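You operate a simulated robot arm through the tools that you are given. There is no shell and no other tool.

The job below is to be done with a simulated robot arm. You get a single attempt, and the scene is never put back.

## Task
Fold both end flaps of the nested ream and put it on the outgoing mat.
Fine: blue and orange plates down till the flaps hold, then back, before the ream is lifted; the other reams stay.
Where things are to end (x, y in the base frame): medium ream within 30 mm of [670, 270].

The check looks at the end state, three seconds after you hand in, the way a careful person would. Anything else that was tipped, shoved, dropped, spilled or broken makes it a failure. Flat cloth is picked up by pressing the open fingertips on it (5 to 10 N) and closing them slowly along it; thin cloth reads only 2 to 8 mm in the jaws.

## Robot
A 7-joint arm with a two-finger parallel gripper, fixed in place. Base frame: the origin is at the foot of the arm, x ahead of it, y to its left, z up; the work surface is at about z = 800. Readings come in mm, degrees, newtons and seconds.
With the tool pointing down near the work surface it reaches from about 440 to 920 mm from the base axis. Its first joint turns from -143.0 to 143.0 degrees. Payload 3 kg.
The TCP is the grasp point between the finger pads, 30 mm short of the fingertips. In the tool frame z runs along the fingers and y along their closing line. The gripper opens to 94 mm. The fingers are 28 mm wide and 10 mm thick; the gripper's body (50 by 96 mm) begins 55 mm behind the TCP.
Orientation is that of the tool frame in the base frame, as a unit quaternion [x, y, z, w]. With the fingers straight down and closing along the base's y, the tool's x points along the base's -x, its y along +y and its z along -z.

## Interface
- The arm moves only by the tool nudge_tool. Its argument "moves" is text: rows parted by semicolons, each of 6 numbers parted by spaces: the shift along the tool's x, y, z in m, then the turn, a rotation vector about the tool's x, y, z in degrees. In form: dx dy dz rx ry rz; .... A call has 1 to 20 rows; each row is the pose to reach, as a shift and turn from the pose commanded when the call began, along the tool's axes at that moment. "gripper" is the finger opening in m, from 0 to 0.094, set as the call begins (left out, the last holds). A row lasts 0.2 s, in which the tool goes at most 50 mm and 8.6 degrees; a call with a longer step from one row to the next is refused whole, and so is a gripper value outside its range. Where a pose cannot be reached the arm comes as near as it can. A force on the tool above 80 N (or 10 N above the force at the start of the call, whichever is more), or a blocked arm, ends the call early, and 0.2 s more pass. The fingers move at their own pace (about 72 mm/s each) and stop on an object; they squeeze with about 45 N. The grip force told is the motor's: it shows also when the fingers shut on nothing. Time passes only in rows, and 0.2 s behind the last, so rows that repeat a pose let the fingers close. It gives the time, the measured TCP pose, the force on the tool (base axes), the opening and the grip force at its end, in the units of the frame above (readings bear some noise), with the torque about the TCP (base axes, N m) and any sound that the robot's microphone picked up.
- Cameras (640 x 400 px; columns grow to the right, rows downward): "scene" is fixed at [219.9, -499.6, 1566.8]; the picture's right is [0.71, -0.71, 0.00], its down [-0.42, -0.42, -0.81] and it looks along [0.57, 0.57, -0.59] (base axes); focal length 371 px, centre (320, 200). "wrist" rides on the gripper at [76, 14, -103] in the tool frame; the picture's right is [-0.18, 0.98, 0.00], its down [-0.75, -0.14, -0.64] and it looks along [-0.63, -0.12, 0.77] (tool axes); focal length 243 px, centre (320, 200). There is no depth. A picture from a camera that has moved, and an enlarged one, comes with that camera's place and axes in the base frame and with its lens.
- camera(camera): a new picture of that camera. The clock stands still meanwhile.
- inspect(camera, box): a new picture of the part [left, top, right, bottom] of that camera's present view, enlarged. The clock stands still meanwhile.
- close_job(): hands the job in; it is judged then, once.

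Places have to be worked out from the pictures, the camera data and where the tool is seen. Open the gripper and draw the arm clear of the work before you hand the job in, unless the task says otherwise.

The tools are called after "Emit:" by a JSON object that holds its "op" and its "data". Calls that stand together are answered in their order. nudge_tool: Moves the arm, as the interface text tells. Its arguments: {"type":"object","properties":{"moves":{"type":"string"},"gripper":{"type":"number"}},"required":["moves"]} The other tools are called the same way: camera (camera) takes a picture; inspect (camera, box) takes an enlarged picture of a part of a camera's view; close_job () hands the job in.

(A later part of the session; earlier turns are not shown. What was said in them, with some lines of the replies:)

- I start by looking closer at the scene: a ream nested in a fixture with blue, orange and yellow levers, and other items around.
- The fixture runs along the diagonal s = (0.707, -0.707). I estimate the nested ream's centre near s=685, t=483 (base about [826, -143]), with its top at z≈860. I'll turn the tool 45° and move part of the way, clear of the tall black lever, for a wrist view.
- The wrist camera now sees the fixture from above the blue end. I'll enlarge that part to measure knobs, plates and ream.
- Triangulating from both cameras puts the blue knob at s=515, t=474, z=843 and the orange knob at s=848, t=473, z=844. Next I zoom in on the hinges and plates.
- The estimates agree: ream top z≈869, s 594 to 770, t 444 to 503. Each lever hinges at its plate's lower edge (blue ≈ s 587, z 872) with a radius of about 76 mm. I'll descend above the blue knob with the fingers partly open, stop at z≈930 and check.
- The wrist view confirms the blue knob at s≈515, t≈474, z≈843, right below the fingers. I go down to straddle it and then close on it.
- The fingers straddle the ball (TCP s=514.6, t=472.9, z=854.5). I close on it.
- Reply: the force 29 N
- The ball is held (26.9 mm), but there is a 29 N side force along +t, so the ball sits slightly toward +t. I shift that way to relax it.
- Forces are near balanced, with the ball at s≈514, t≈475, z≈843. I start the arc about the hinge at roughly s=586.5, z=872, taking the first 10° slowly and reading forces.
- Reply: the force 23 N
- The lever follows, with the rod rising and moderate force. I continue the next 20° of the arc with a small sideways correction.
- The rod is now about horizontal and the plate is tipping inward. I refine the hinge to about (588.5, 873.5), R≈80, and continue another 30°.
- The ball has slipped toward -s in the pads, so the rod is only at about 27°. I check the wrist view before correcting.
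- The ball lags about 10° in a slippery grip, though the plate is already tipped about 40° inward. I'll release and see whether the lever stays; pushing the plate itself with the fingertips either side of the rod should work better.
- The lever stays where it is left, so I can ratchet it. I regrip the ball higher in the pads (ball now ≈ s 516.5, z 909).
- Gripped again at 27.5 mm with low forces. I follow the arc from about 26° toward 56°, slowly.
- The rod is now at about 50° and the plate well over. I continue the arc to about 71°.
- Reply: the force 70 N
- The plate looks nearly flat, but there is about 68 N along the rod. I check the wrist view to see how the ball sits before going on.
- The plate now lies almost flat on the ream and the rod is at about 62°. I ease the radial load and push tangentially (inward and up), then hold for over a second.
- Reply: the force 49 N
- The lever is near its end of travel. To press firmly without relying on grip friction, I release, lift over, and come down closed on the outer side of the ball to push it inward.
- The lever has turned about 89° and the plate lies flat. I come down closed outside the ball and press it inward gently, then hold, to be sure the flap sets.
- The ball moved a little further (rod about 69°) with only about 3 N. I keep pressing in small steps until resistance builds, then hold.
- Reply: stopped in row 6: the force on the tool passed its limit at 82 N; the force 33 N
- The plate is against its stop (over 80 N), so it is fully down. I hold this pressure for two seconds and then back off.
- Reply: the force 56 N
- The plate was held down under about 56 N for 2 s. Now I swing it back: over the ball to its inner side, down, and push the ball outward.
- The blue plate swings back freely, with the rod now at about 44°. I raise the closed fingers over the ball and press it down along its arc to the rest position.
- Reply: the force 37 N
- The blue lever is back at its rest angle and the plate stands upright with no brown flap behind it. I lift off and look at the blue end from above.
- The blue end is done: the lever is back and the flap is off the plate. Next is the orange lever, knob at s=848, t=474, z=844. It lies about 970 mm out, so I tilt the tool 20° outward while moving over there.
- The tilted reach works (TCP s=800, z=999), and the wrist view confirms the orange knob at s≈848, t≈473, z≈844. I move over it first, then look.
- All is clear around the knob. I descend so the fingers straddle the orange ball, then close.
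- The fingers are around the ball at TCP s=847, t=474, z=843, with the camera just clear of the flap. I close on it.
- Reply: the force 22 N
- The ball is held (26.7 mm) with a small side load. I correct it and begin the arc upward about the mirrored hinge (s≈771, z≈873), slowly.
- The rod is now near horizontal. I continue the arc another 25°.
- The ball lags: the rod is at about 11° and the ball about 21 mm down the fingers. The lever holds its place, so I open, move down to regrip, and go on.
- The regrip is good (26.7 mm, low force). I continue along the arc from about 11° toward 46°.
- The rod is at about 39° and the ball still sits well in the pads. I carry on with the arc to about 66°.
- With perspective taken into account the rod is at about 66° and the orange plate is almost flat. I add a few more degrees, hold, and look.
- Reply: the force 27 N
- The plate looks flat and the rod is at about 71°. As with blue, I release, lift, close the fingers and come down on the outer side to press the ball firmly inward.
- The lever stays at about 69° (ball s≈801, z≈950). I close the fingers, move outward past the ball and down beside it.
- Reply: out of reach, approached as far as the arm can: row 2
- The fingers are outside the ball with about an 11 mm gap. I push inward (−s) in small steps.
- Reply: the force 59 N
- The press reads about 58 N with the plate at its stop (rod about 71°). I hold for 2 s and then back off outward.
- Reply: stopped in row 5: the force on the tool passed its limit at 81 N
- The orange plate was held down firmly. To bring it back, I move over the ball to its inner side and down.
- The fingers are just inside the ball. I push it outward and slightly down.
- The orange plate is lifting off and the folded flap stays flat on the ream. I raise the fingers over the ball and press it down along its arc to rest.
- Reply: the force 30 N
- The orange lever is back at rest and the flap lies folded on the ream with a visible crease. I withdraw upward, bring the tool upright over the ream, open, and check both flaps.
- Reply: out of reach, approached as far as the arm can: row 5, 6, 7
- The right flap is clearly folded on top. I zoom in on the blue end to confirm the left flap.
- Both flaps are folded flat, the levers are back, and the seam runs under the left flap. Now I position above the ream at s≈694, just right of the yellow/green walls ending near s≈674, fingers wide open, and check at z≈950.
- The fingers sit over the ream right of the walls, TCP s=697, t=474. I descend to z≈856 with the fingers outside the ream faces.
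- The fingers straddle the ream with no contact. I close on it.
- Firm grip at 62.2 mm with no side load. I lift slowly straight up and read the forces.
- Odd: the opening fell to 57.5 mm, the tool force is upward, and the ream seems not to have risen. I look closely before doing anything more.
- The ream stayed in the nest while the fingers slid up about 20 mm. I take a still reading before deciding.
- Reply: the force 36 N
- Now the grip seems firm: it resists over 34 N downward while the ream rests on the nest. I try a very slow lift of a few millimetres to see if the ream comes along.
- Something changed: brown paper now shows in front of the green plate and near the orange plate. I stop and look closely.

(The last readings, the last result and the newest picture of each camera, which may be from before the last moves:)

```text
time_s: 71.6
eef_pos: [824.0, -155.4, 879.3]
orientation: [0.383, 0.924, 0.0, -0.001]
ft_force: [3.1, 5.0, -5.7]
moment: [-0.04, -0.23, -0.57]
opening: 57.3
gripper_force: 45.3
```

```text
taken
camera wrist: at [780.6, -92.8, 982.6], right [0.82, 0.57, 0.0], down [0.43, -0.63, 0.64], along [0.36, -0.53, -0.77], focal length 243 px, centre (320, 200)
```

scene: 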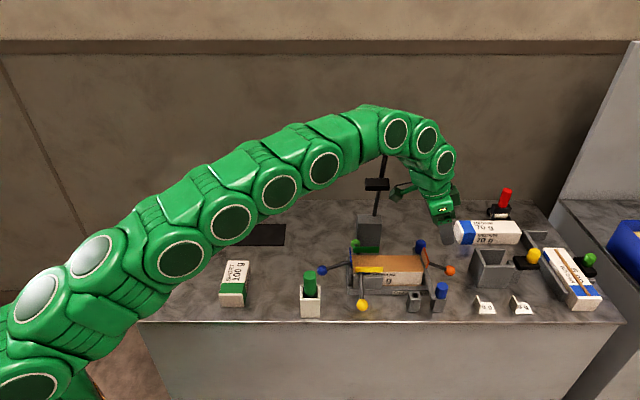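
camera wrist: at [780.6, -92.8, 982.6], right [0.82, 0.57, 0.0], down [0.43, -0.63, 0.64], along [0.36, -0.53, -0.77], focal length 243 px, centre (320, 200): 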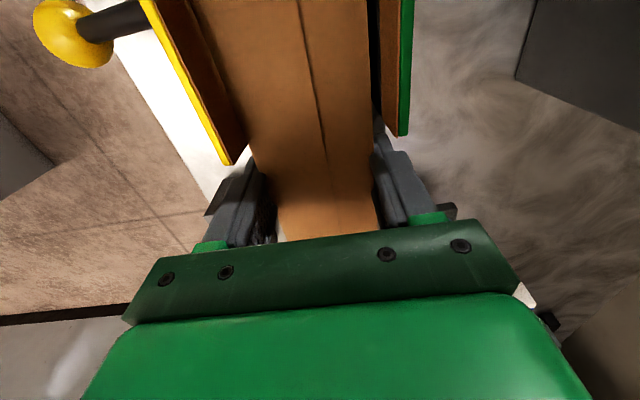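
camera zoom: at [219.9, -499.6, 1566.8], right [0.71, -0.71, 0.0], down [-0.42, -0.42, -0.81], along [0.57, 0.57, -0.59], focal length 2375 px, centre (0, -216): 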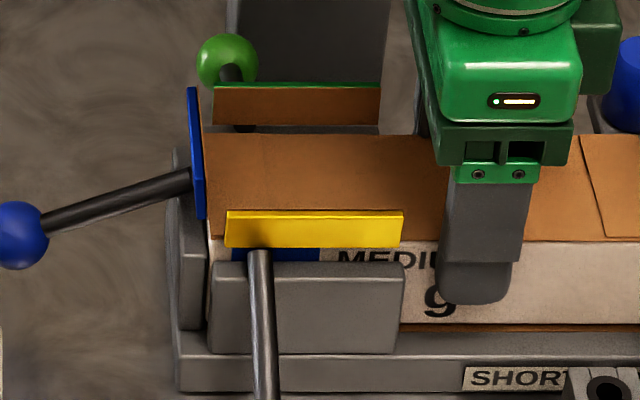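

The ream's own flaps still lie folded; the brown on the plates looks like the next wrapper in the nest showing as the ream leaves it. The tool now carries about 6 N. I lift another 10 mm slowly and check that the ream follows.

Emit:
{"op": "nudge_tool", "data": {"moves": "0 0 -0.002 0 0 0; 0 0 -0.004 0 0 0; 0 0 -0.006 0 0 0; 0 0 -0.008 0 0 0; 0 0 -0.010 0 0 0; 0 0 -0.010 0 0 0", "gripper": 0.04}}

Emit:
{"op": "inspect", "data": {"camera": "scene", "box": [340, 225, 460, 300]}}

```text
time_s: 73.0
eef_pos: [825.9, -156.0, 889.6]
orientation: [0.383, 0.924, -0.001, 0.001]
ft_force: [0.4, -1.0, -4.2]
moment: [-0.05, -0.07, 0.04]
opening: 57.5
gripper_force: 44.8
```

```text
5.33 times, centred on (400, 262) of scene
camera zoom: at [219.9, -499.6, 1566.8], right [0.71, -0.71, 0.0], down [-0.42, -0.42, -0.81], along [0.57, 0.57, -0.59], focal length 1979 px, centre (-107, -133)
```

zoom: 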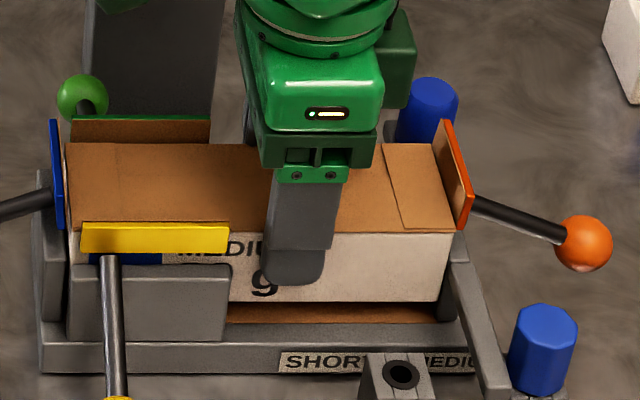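

The ream is off the nest, hanging level at about 4 N, with its flaps folded; the next wrapper blank lies underneath. I continue straight up to z≈1000.

Emit:
{"op": "nudge_tool", "data": {"moves": "0 0 -0.006 0 0 0; 0 0 -0.014 0 0 0; 0 0 -0.024 0 0 0; 0 0 -0.036 0 0 0; 0 0 -0.048 0 0 0; 0 0 -0.060 0 0 0; 0 0 -0.072 0 0 0; 0 0 -0.084 0 0 0; 0 0 -0.095 0 0 0; 0 0 -0.104 0 0 0; 0 0 -0.110 0 0 0; 0 0 -0.110 0 0 0", "gripper": 0.04}}

Emit:
{"op": "camera", "data": {"camera": "scene"}}

Emit:
{"op": "inspect", "data": {"camera": "scene", "box": [320, 180, 480, 300]}}

```text
time_s: 75.6
eef_pos: [824.0, -154.7, 1000.3]
orientation: [0.383, 0.924, 0.0, -0.001]
ft_force: [-0.1, 0.5, -4.5]
moment: [-0.07, -0.05, 0.01]
opening: 57.2
gripper_force: 45.7
```

```text
taken
```

scene: 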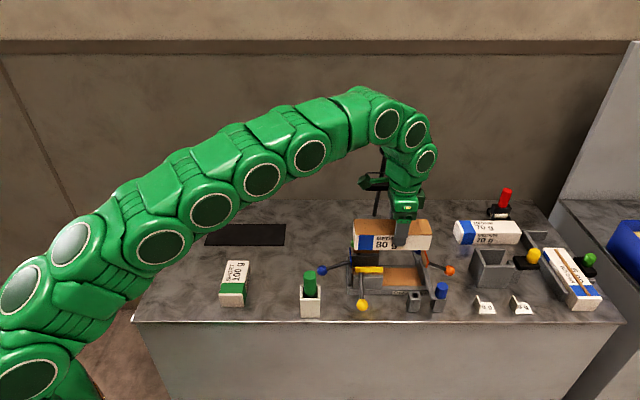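

```text
3.33 times, centred on (400, 240) of scene
camera zoom: at [219.9, -499.6, 1566.8], right [0.71, -0.71, 0.0], down [-0.42, -0.42, -0.81], along [0.57, 0.57, -0.59], focal length 1237 px, centre (53, 67)
```

zoom: 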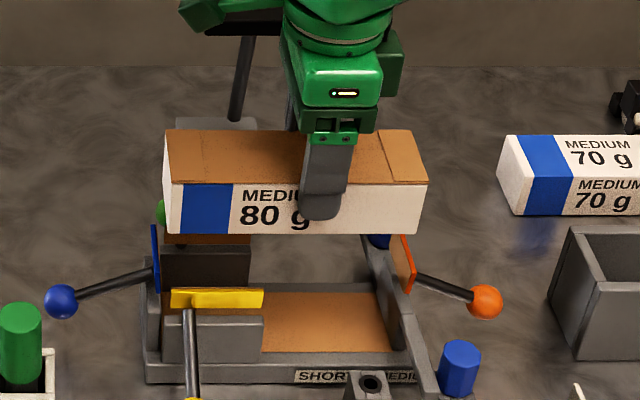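

The ream (MEDIUM 80 g) hangs level with both end flaps folded. I carry it at this height, first slightly away from the black lever, then diagonally to over the mat.

Emit:
{"op": "nudge_tool", "data": {"moves": "0.012 -0.006 0 0 0 0; 0.030 -0.012 0 0 0 0; 0.055 -0.015 0 0 0 0; 0.082 -0.015 0 0 0 0; 0.109 -0.015 0 0 0 0; 0.136 -0.015 0 0 0 0; 0.163 -0.015 0 0 0 0; 0.190 -0.010 0 0 0 0; 0.215 0.003 0 0 0 0; 0.238 0.020 0 0 0 0; 0.259 0.040 0 0 0 0; 0.279 0.061 0 0 0 0; 0.299 0.082 0 0 0 0; 0.318 0.103 0 0 0 0; 0.337 0.124 0 0 0 0; 0.355 0.144 0 0 0 0; 0.371 0.162 0 0 0 0; 0.384 0.177 0 0 0 0; 0.393 0.187 0 0 0 0; 0.3962 0.1914 0 0 0 0", "gripper": 0.04}}

Emit:
{"op": "camera", "data": {"camera": "scene"}}

Emit:
{"op": "inspect", "data": {"camera": "scene", "box": [160, 140, 320, 260]}}

Emit:
{"op": "camera", "data": {"camera": "wrist"}}

```text
time_s: 79.8
eef_pos: [681.5, 259.2, 998.7]
orientation: [0.383, 0.924, 0.001, 0.0]
ft_force: [0.3, -0.3, -3.7]
moment: [-0.07, 0.01, -0.02]
opening: 57.9
gripper_force: 44.9
```

```text
taken
```

scene: 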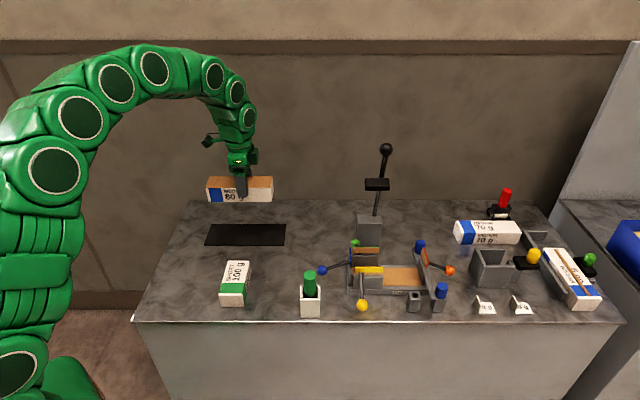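

```text
3.33 times, centred on (240, 200) of scene
camera zoom: at [219.9, -499.6, 1566.8], right [0.71, -0.71, 0.0], down [-0.42, -0.42, -0.81], along [0.57, 0.57, -0.59], focal length 1237 px, centre (587, 200)
```

zoom: 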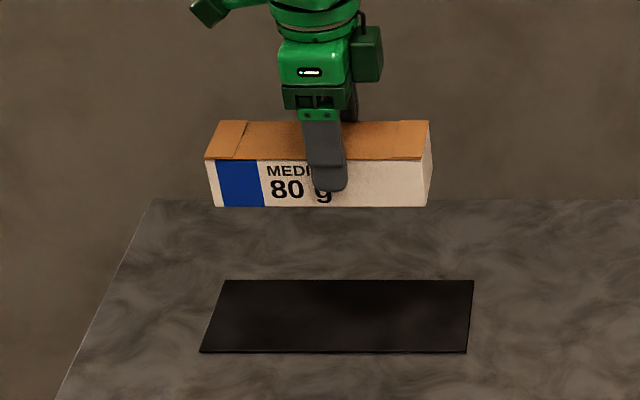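

```text
taken
camera wrist: at [636.6, 322.7, 1102.8], right [0.82, 0.57, 0.0], down [0.43, -0.63, 0.64], along [0.36, -0.53, -0.77], focal length 243 px, centre (320, 200)
```

wrist: 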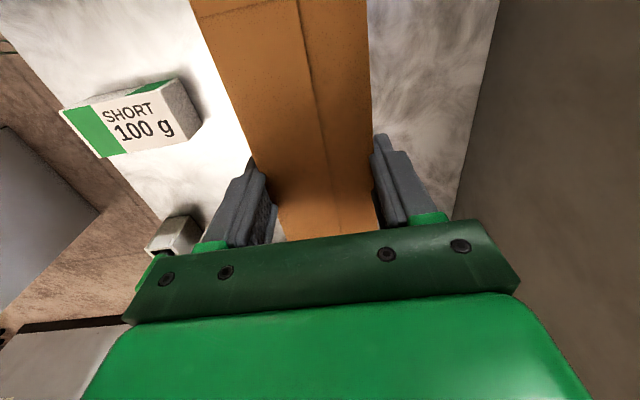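

The ream is centred above the mat (ream centre about [671, 269]). I lower it, quickly at first, then in small steps.

Emit:
{"op": "nudge_tool", "data": {"moves": "0 0 0.012 0 0 0; 0 0 0.03 0 0 0; 0 0 0.05 0 0 0; 0 0 0.07 0 0 0; 0 0 0.09 0 0 0; 0 0 0.106 0 0 0; 0 0 0.118 0 0 0; 0 0 0.126 0 0 0; 0 0 0.130 0 0 0; 0 0 0.130 0 0 0", "gripper": 0.04}}

Emit:
{"op": "inspect", "data": {"camera": "scene", "box": [180, 180, 320, 280]}}

```text
time_s: 82.0
eef_pos: [679.5, 261.2, 869.6]
orientation: [0.382, 0.924, 0.0, 0.0]
ft_force: [0.9, 0.1, -4.0]
moment: [-0.06, -0.01, 0.02]
opening: 57.7
gripper_force: 44.6
```

```text
4.00 times, centred on (250, 230) of scene
camera zoom: at [219.9, -499.6, 1566.8], right [0.71, -0.71, 0.0], down [-0.42, -0.42, -0.81], along [0.57, 0.57, -0.59], focal length 1484 px, centre (600, 80)
```

zoom: 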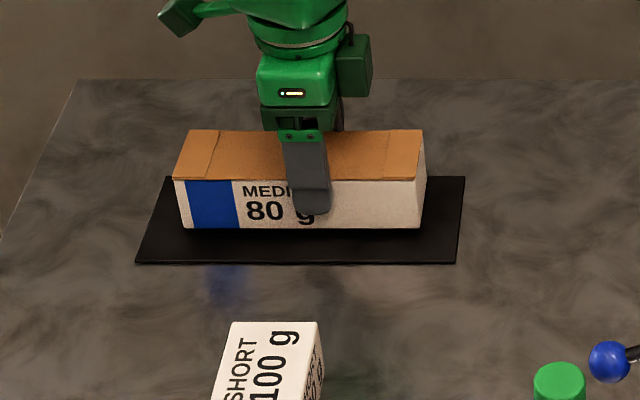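

About 12 mm remain to the mat. I lower slowly and watch the force for touchdown.

Emit:
{"op": "nudge_tool", "data": {"moves": "0 0 0.002 0 0 0; 0 0 0.004 0 0 0; 0 0 0.006 0 0 0; 0 0 0.008 0 0 0; 0 0 0.009 0 0 0; 0 0 0.009 0 0 0", "gripper": 0.04}}

Emit:
{"op": "inspect", "data": {"camera": "scene", "box": [200, 200, 300, 260]}}

```text
time_s: 83.4
eef_pos: [679.8, 259.5, 859.5]
orientation: [0.383, 0.924, 0.0, 0.0]
ft_force: [0.5, 0.0, -3.9]
moment: [-0.05, -0.07, -0.02]
opening: 57.2
gripper_force: 44.7
```

```text
6.40 times, centred on (250, 230) of scene
camera zoom: at [219.9, -499.6, 1566.8], right [0.71, -0.71, 0.0], down [-0.42, -0.42, -0.81], along [0.57, 0.57, -0.59], focal length 2375 px, centre (768, 8)
```

zoom: 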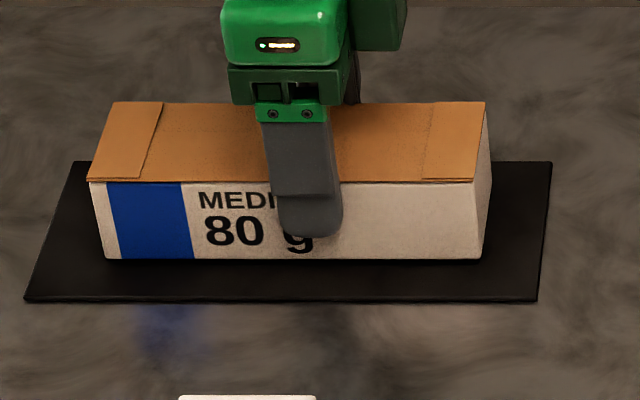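

There's still no contact (about 4 N of weight carried). I go down a few more millimetres in 1 mm steps.

Emit:
{"op": "nudge_tool", "data": {"moves": "0 0 0.001 0 0 0; 0 0 0.002 0 0 0; 0 0 0.003 0 0 0; 0 0 0.003 0 0 0", "gripper": 0.04}}

```text
time_s: 84.4
eef_pos: [679.9, 260.1, 857.0]
orientation: [0.383, 0.924, 0.001, 0.0]
ft_force: [0.2, 0.1, -3.6]
moment: [-0.03, -0.07, 0.03]
opening: 57.7
gripper_force: 45.3
```

Emit:
{"op": "nudge_tool", "data": {"moves": "0 0 0.001 0 0 0; 0 0 0.002 0 0 0; 0 0 0.003 0 0 0; 0 0 0.003 0 0 0", "gripper": 0.04}}

Emit:
{"op": "inspect", "data": {"camera": "scene", "box": [200, 200, 300, 260]}}

```text
time_s: 85.4
eef_pos: [681.2, 260.2, 856.4]
orientation: [0.383, 0.924, 0.001, 0.0]
ft_force: [-4.8, -6.5, 32.7]
moment: [-0.2, 1.18, -0.04]
opening: 57.7
gripper_force: 45.4
```

```text
6.40 times, centred on (250, 230) of scene
camera zoom: at [219.9, -499.6, 1566.8], right [0.71, -0.71, 0.0], down [-0.42, -0.42, -0.81], along [0.57, 0.57, -0.59], focal length 2375 px, centre (768, 8)
```

zoom: 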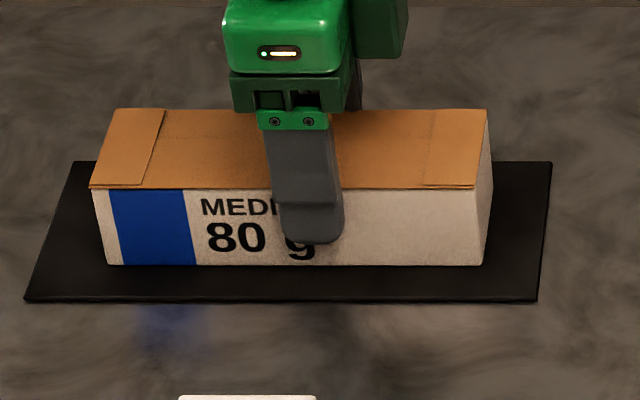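

Touchdown: the force turned to +33 N, so the ream rests on the mat. I ease up slightly and open the fingers.

Emit:
{"op": "nudge_tool", "data": {"moves": "0 0 -0.001 0 0 0; 0 0 -0.002 0 0 0; 0 0 -0.002 0 0 0", "gripper": 0.04}}

Emit:
{"op": "nudge_tool", "data": {"moves": "0 0 0 0 0 0; 0 0 0 0 0 0; 0 0 0 0 0 0", "gripper": 0.09}}

Emit:
{"op": "inspect", "data": {"camera": "scene", "box": [200, 200, 300, 260]}}

```text
time_s: 86.2
eef_pos: [678.7, 261.0, 856.7]
orientation: [0.383, 0.924, 0.0, -0.002]
ft_force: [2.9, -2.7, 2.3]
moment: [-0.41, -0.68, -0.08]
opening: 57.7
gripper_force: 45.0
```

```text
time_s: 87.0
eef_pos: [680.1, 260.3, 856.7]
orientation: [0.382, 0.924, 0.0, 0.0]
ft_force: [-0.4, -0.3, -0.3]
moment: [-0.01, 0.0, -0.01]
opening: 90.1
gripper_force: 0.0
```

```text
6.40 times, centred on (250, 230) of scene
camera zoom: at [219.9, -499.6, 1566.8], right [0.71, -0.71, 0.0], down [-0.42, -0.42, -0.81], along [0.57, 0.57, -0.59], focal length 2375 px, centre (768, 8)
```

zoom: 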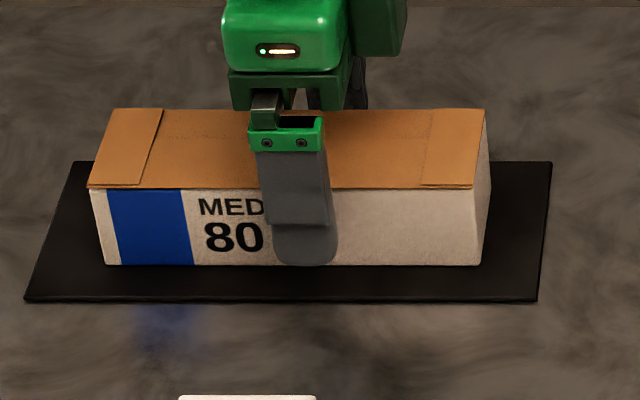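

The ream rests on the mat and is released. I withdraw straight up, well clear.

Emit:
{"op": "nudge_tool", "data": {"moves": "0 0 -0.02 0 0 0; 0 0 -0.05 0 0 0; 0 0 -0.09 0 0 0; 0 0 -0.13 0 0 0; 0 0 -0.17 0 0 0; 0 0 -0.21 0 0 0; 0 0 -0.25 0 0 0; 0 0 -0.29 0 0 0; 0 0 -0.29 0 0 0", "gripper": 0.09}}

Emit:
{"op": "camera", "data": {"camera": "scene"}}

Emit:
{"op": "inspect", "data": {"camera": "scene", "box": [190, 190, 310, 270]}}

Emit:
{"op": "inspect", "data": {"camera": "scene", "box": [300, 220, 480, 330]}}

Emit:
{"op": "inspect", "data": {"camera": "scene", "box": [440, 180, 640, 330]}}

```text
time_s: 89.0
eef_pos: [679.4, 259.7, 1148.2]
orientation: [0.383, 0.924, 0.0, 0.0]
ft_force: [-0.6, 0.5, -0.9]
moment: [0.0, 0.01, 0.01]
opening: 90.0
gripper_force: 0.1
```

```text
taken
```

scene: 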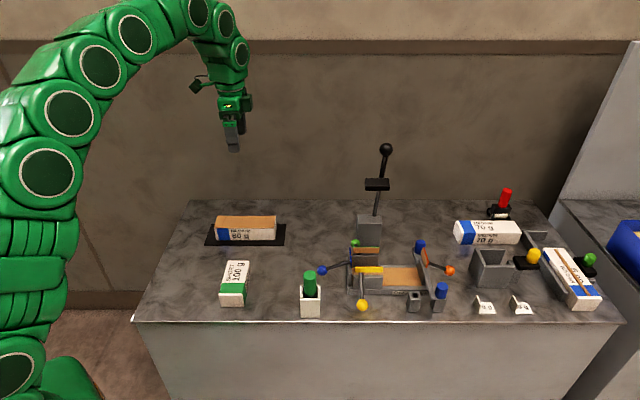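

```text
5.00 times, centred on (250, 230) of scene
camera zoom: at [219.9, -499.6, 1566.8], right [0.71, -0.71, 0.0], down [-0.42, -0.42, -0.81], along [0.57, 0.57, -0.59], focal length 1856 px, centre (670, 50)
```

zoom: 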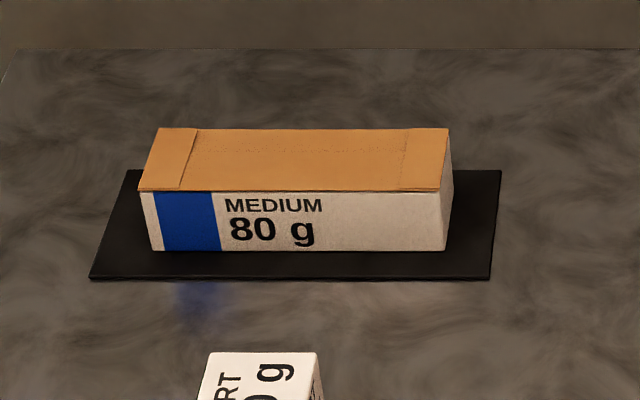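

```text
3.56 times, centred on (390, 275) of scene
camera zoom: at [219.9, -499.6, 1566.8], right [0.71, -0.71, 0.0], down [-0.42, -0.42, -0.81], along [0.57, 0.57, -0.59], focal length 1319 px, centre (71, -67)
```

zoom: 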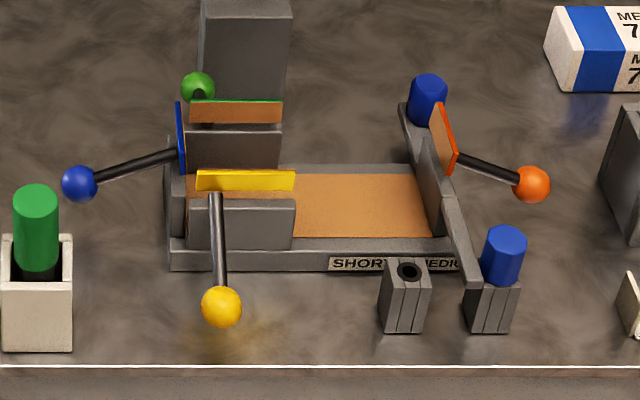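

```text
2.67 times, centred on (540, 255) of scene
camera zoom: at [219.9, -499.6, 1566.8], right [0.71, -0.71, 0.0], down [-0.42, -0.42, -0.81], along [0.57, 0.57, -0.59], focal length 990 px, centre (-267, 53)
```

zoom: 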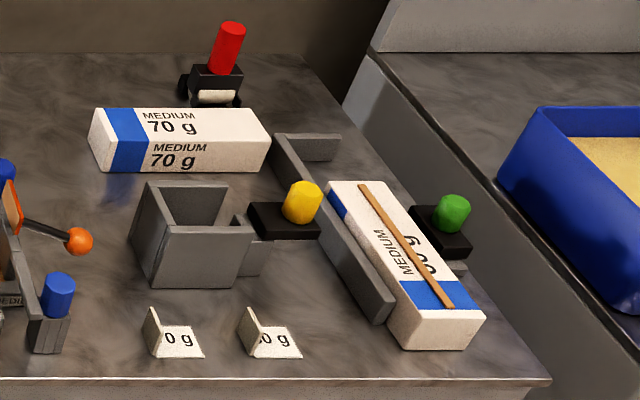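

The ream lies flat on the mat with its centre at about [671, 270] and both flaps folded. The blue and orange levers are back where they started, and nothing else has moved. The arm is clear with the gripper open, so I hand the job in.

Emit:
{"op": "close_job", "data": {}}

```text
The job is handed in.
```

The job is handed in: both end flaps of the nested ream are folded, and the ream lies on the outgoing mat. From the pictures its centre is at about [671, 270], against the target of [670, 270].

- **Plates:** The blue and orange plates each went down to their stop. I held them there under about 55 to 80 N, blue for 2 s and orange for about 1 s. Both levers were back at their starting angle before the ream was lifted.
- **First lift:** On the first try the fingers slid up about 20 mm and the ream stayed in the nest. They then caught it firmly near its top, and the second, slower lift brought it up level.
- **Brown paper on the plates:** As the ream left the nest, brown paper showed on the nest floor and on the green and orange plates, with some also seen on the yellow plate. I took it to be the next wrapper blank, since the ream's own flaps stayed folded, but I did not confirm that.
- **Everything else:** The last pictures show the other reams and the rest of the bench where they started. The arm is clear of the work with the gripper open.
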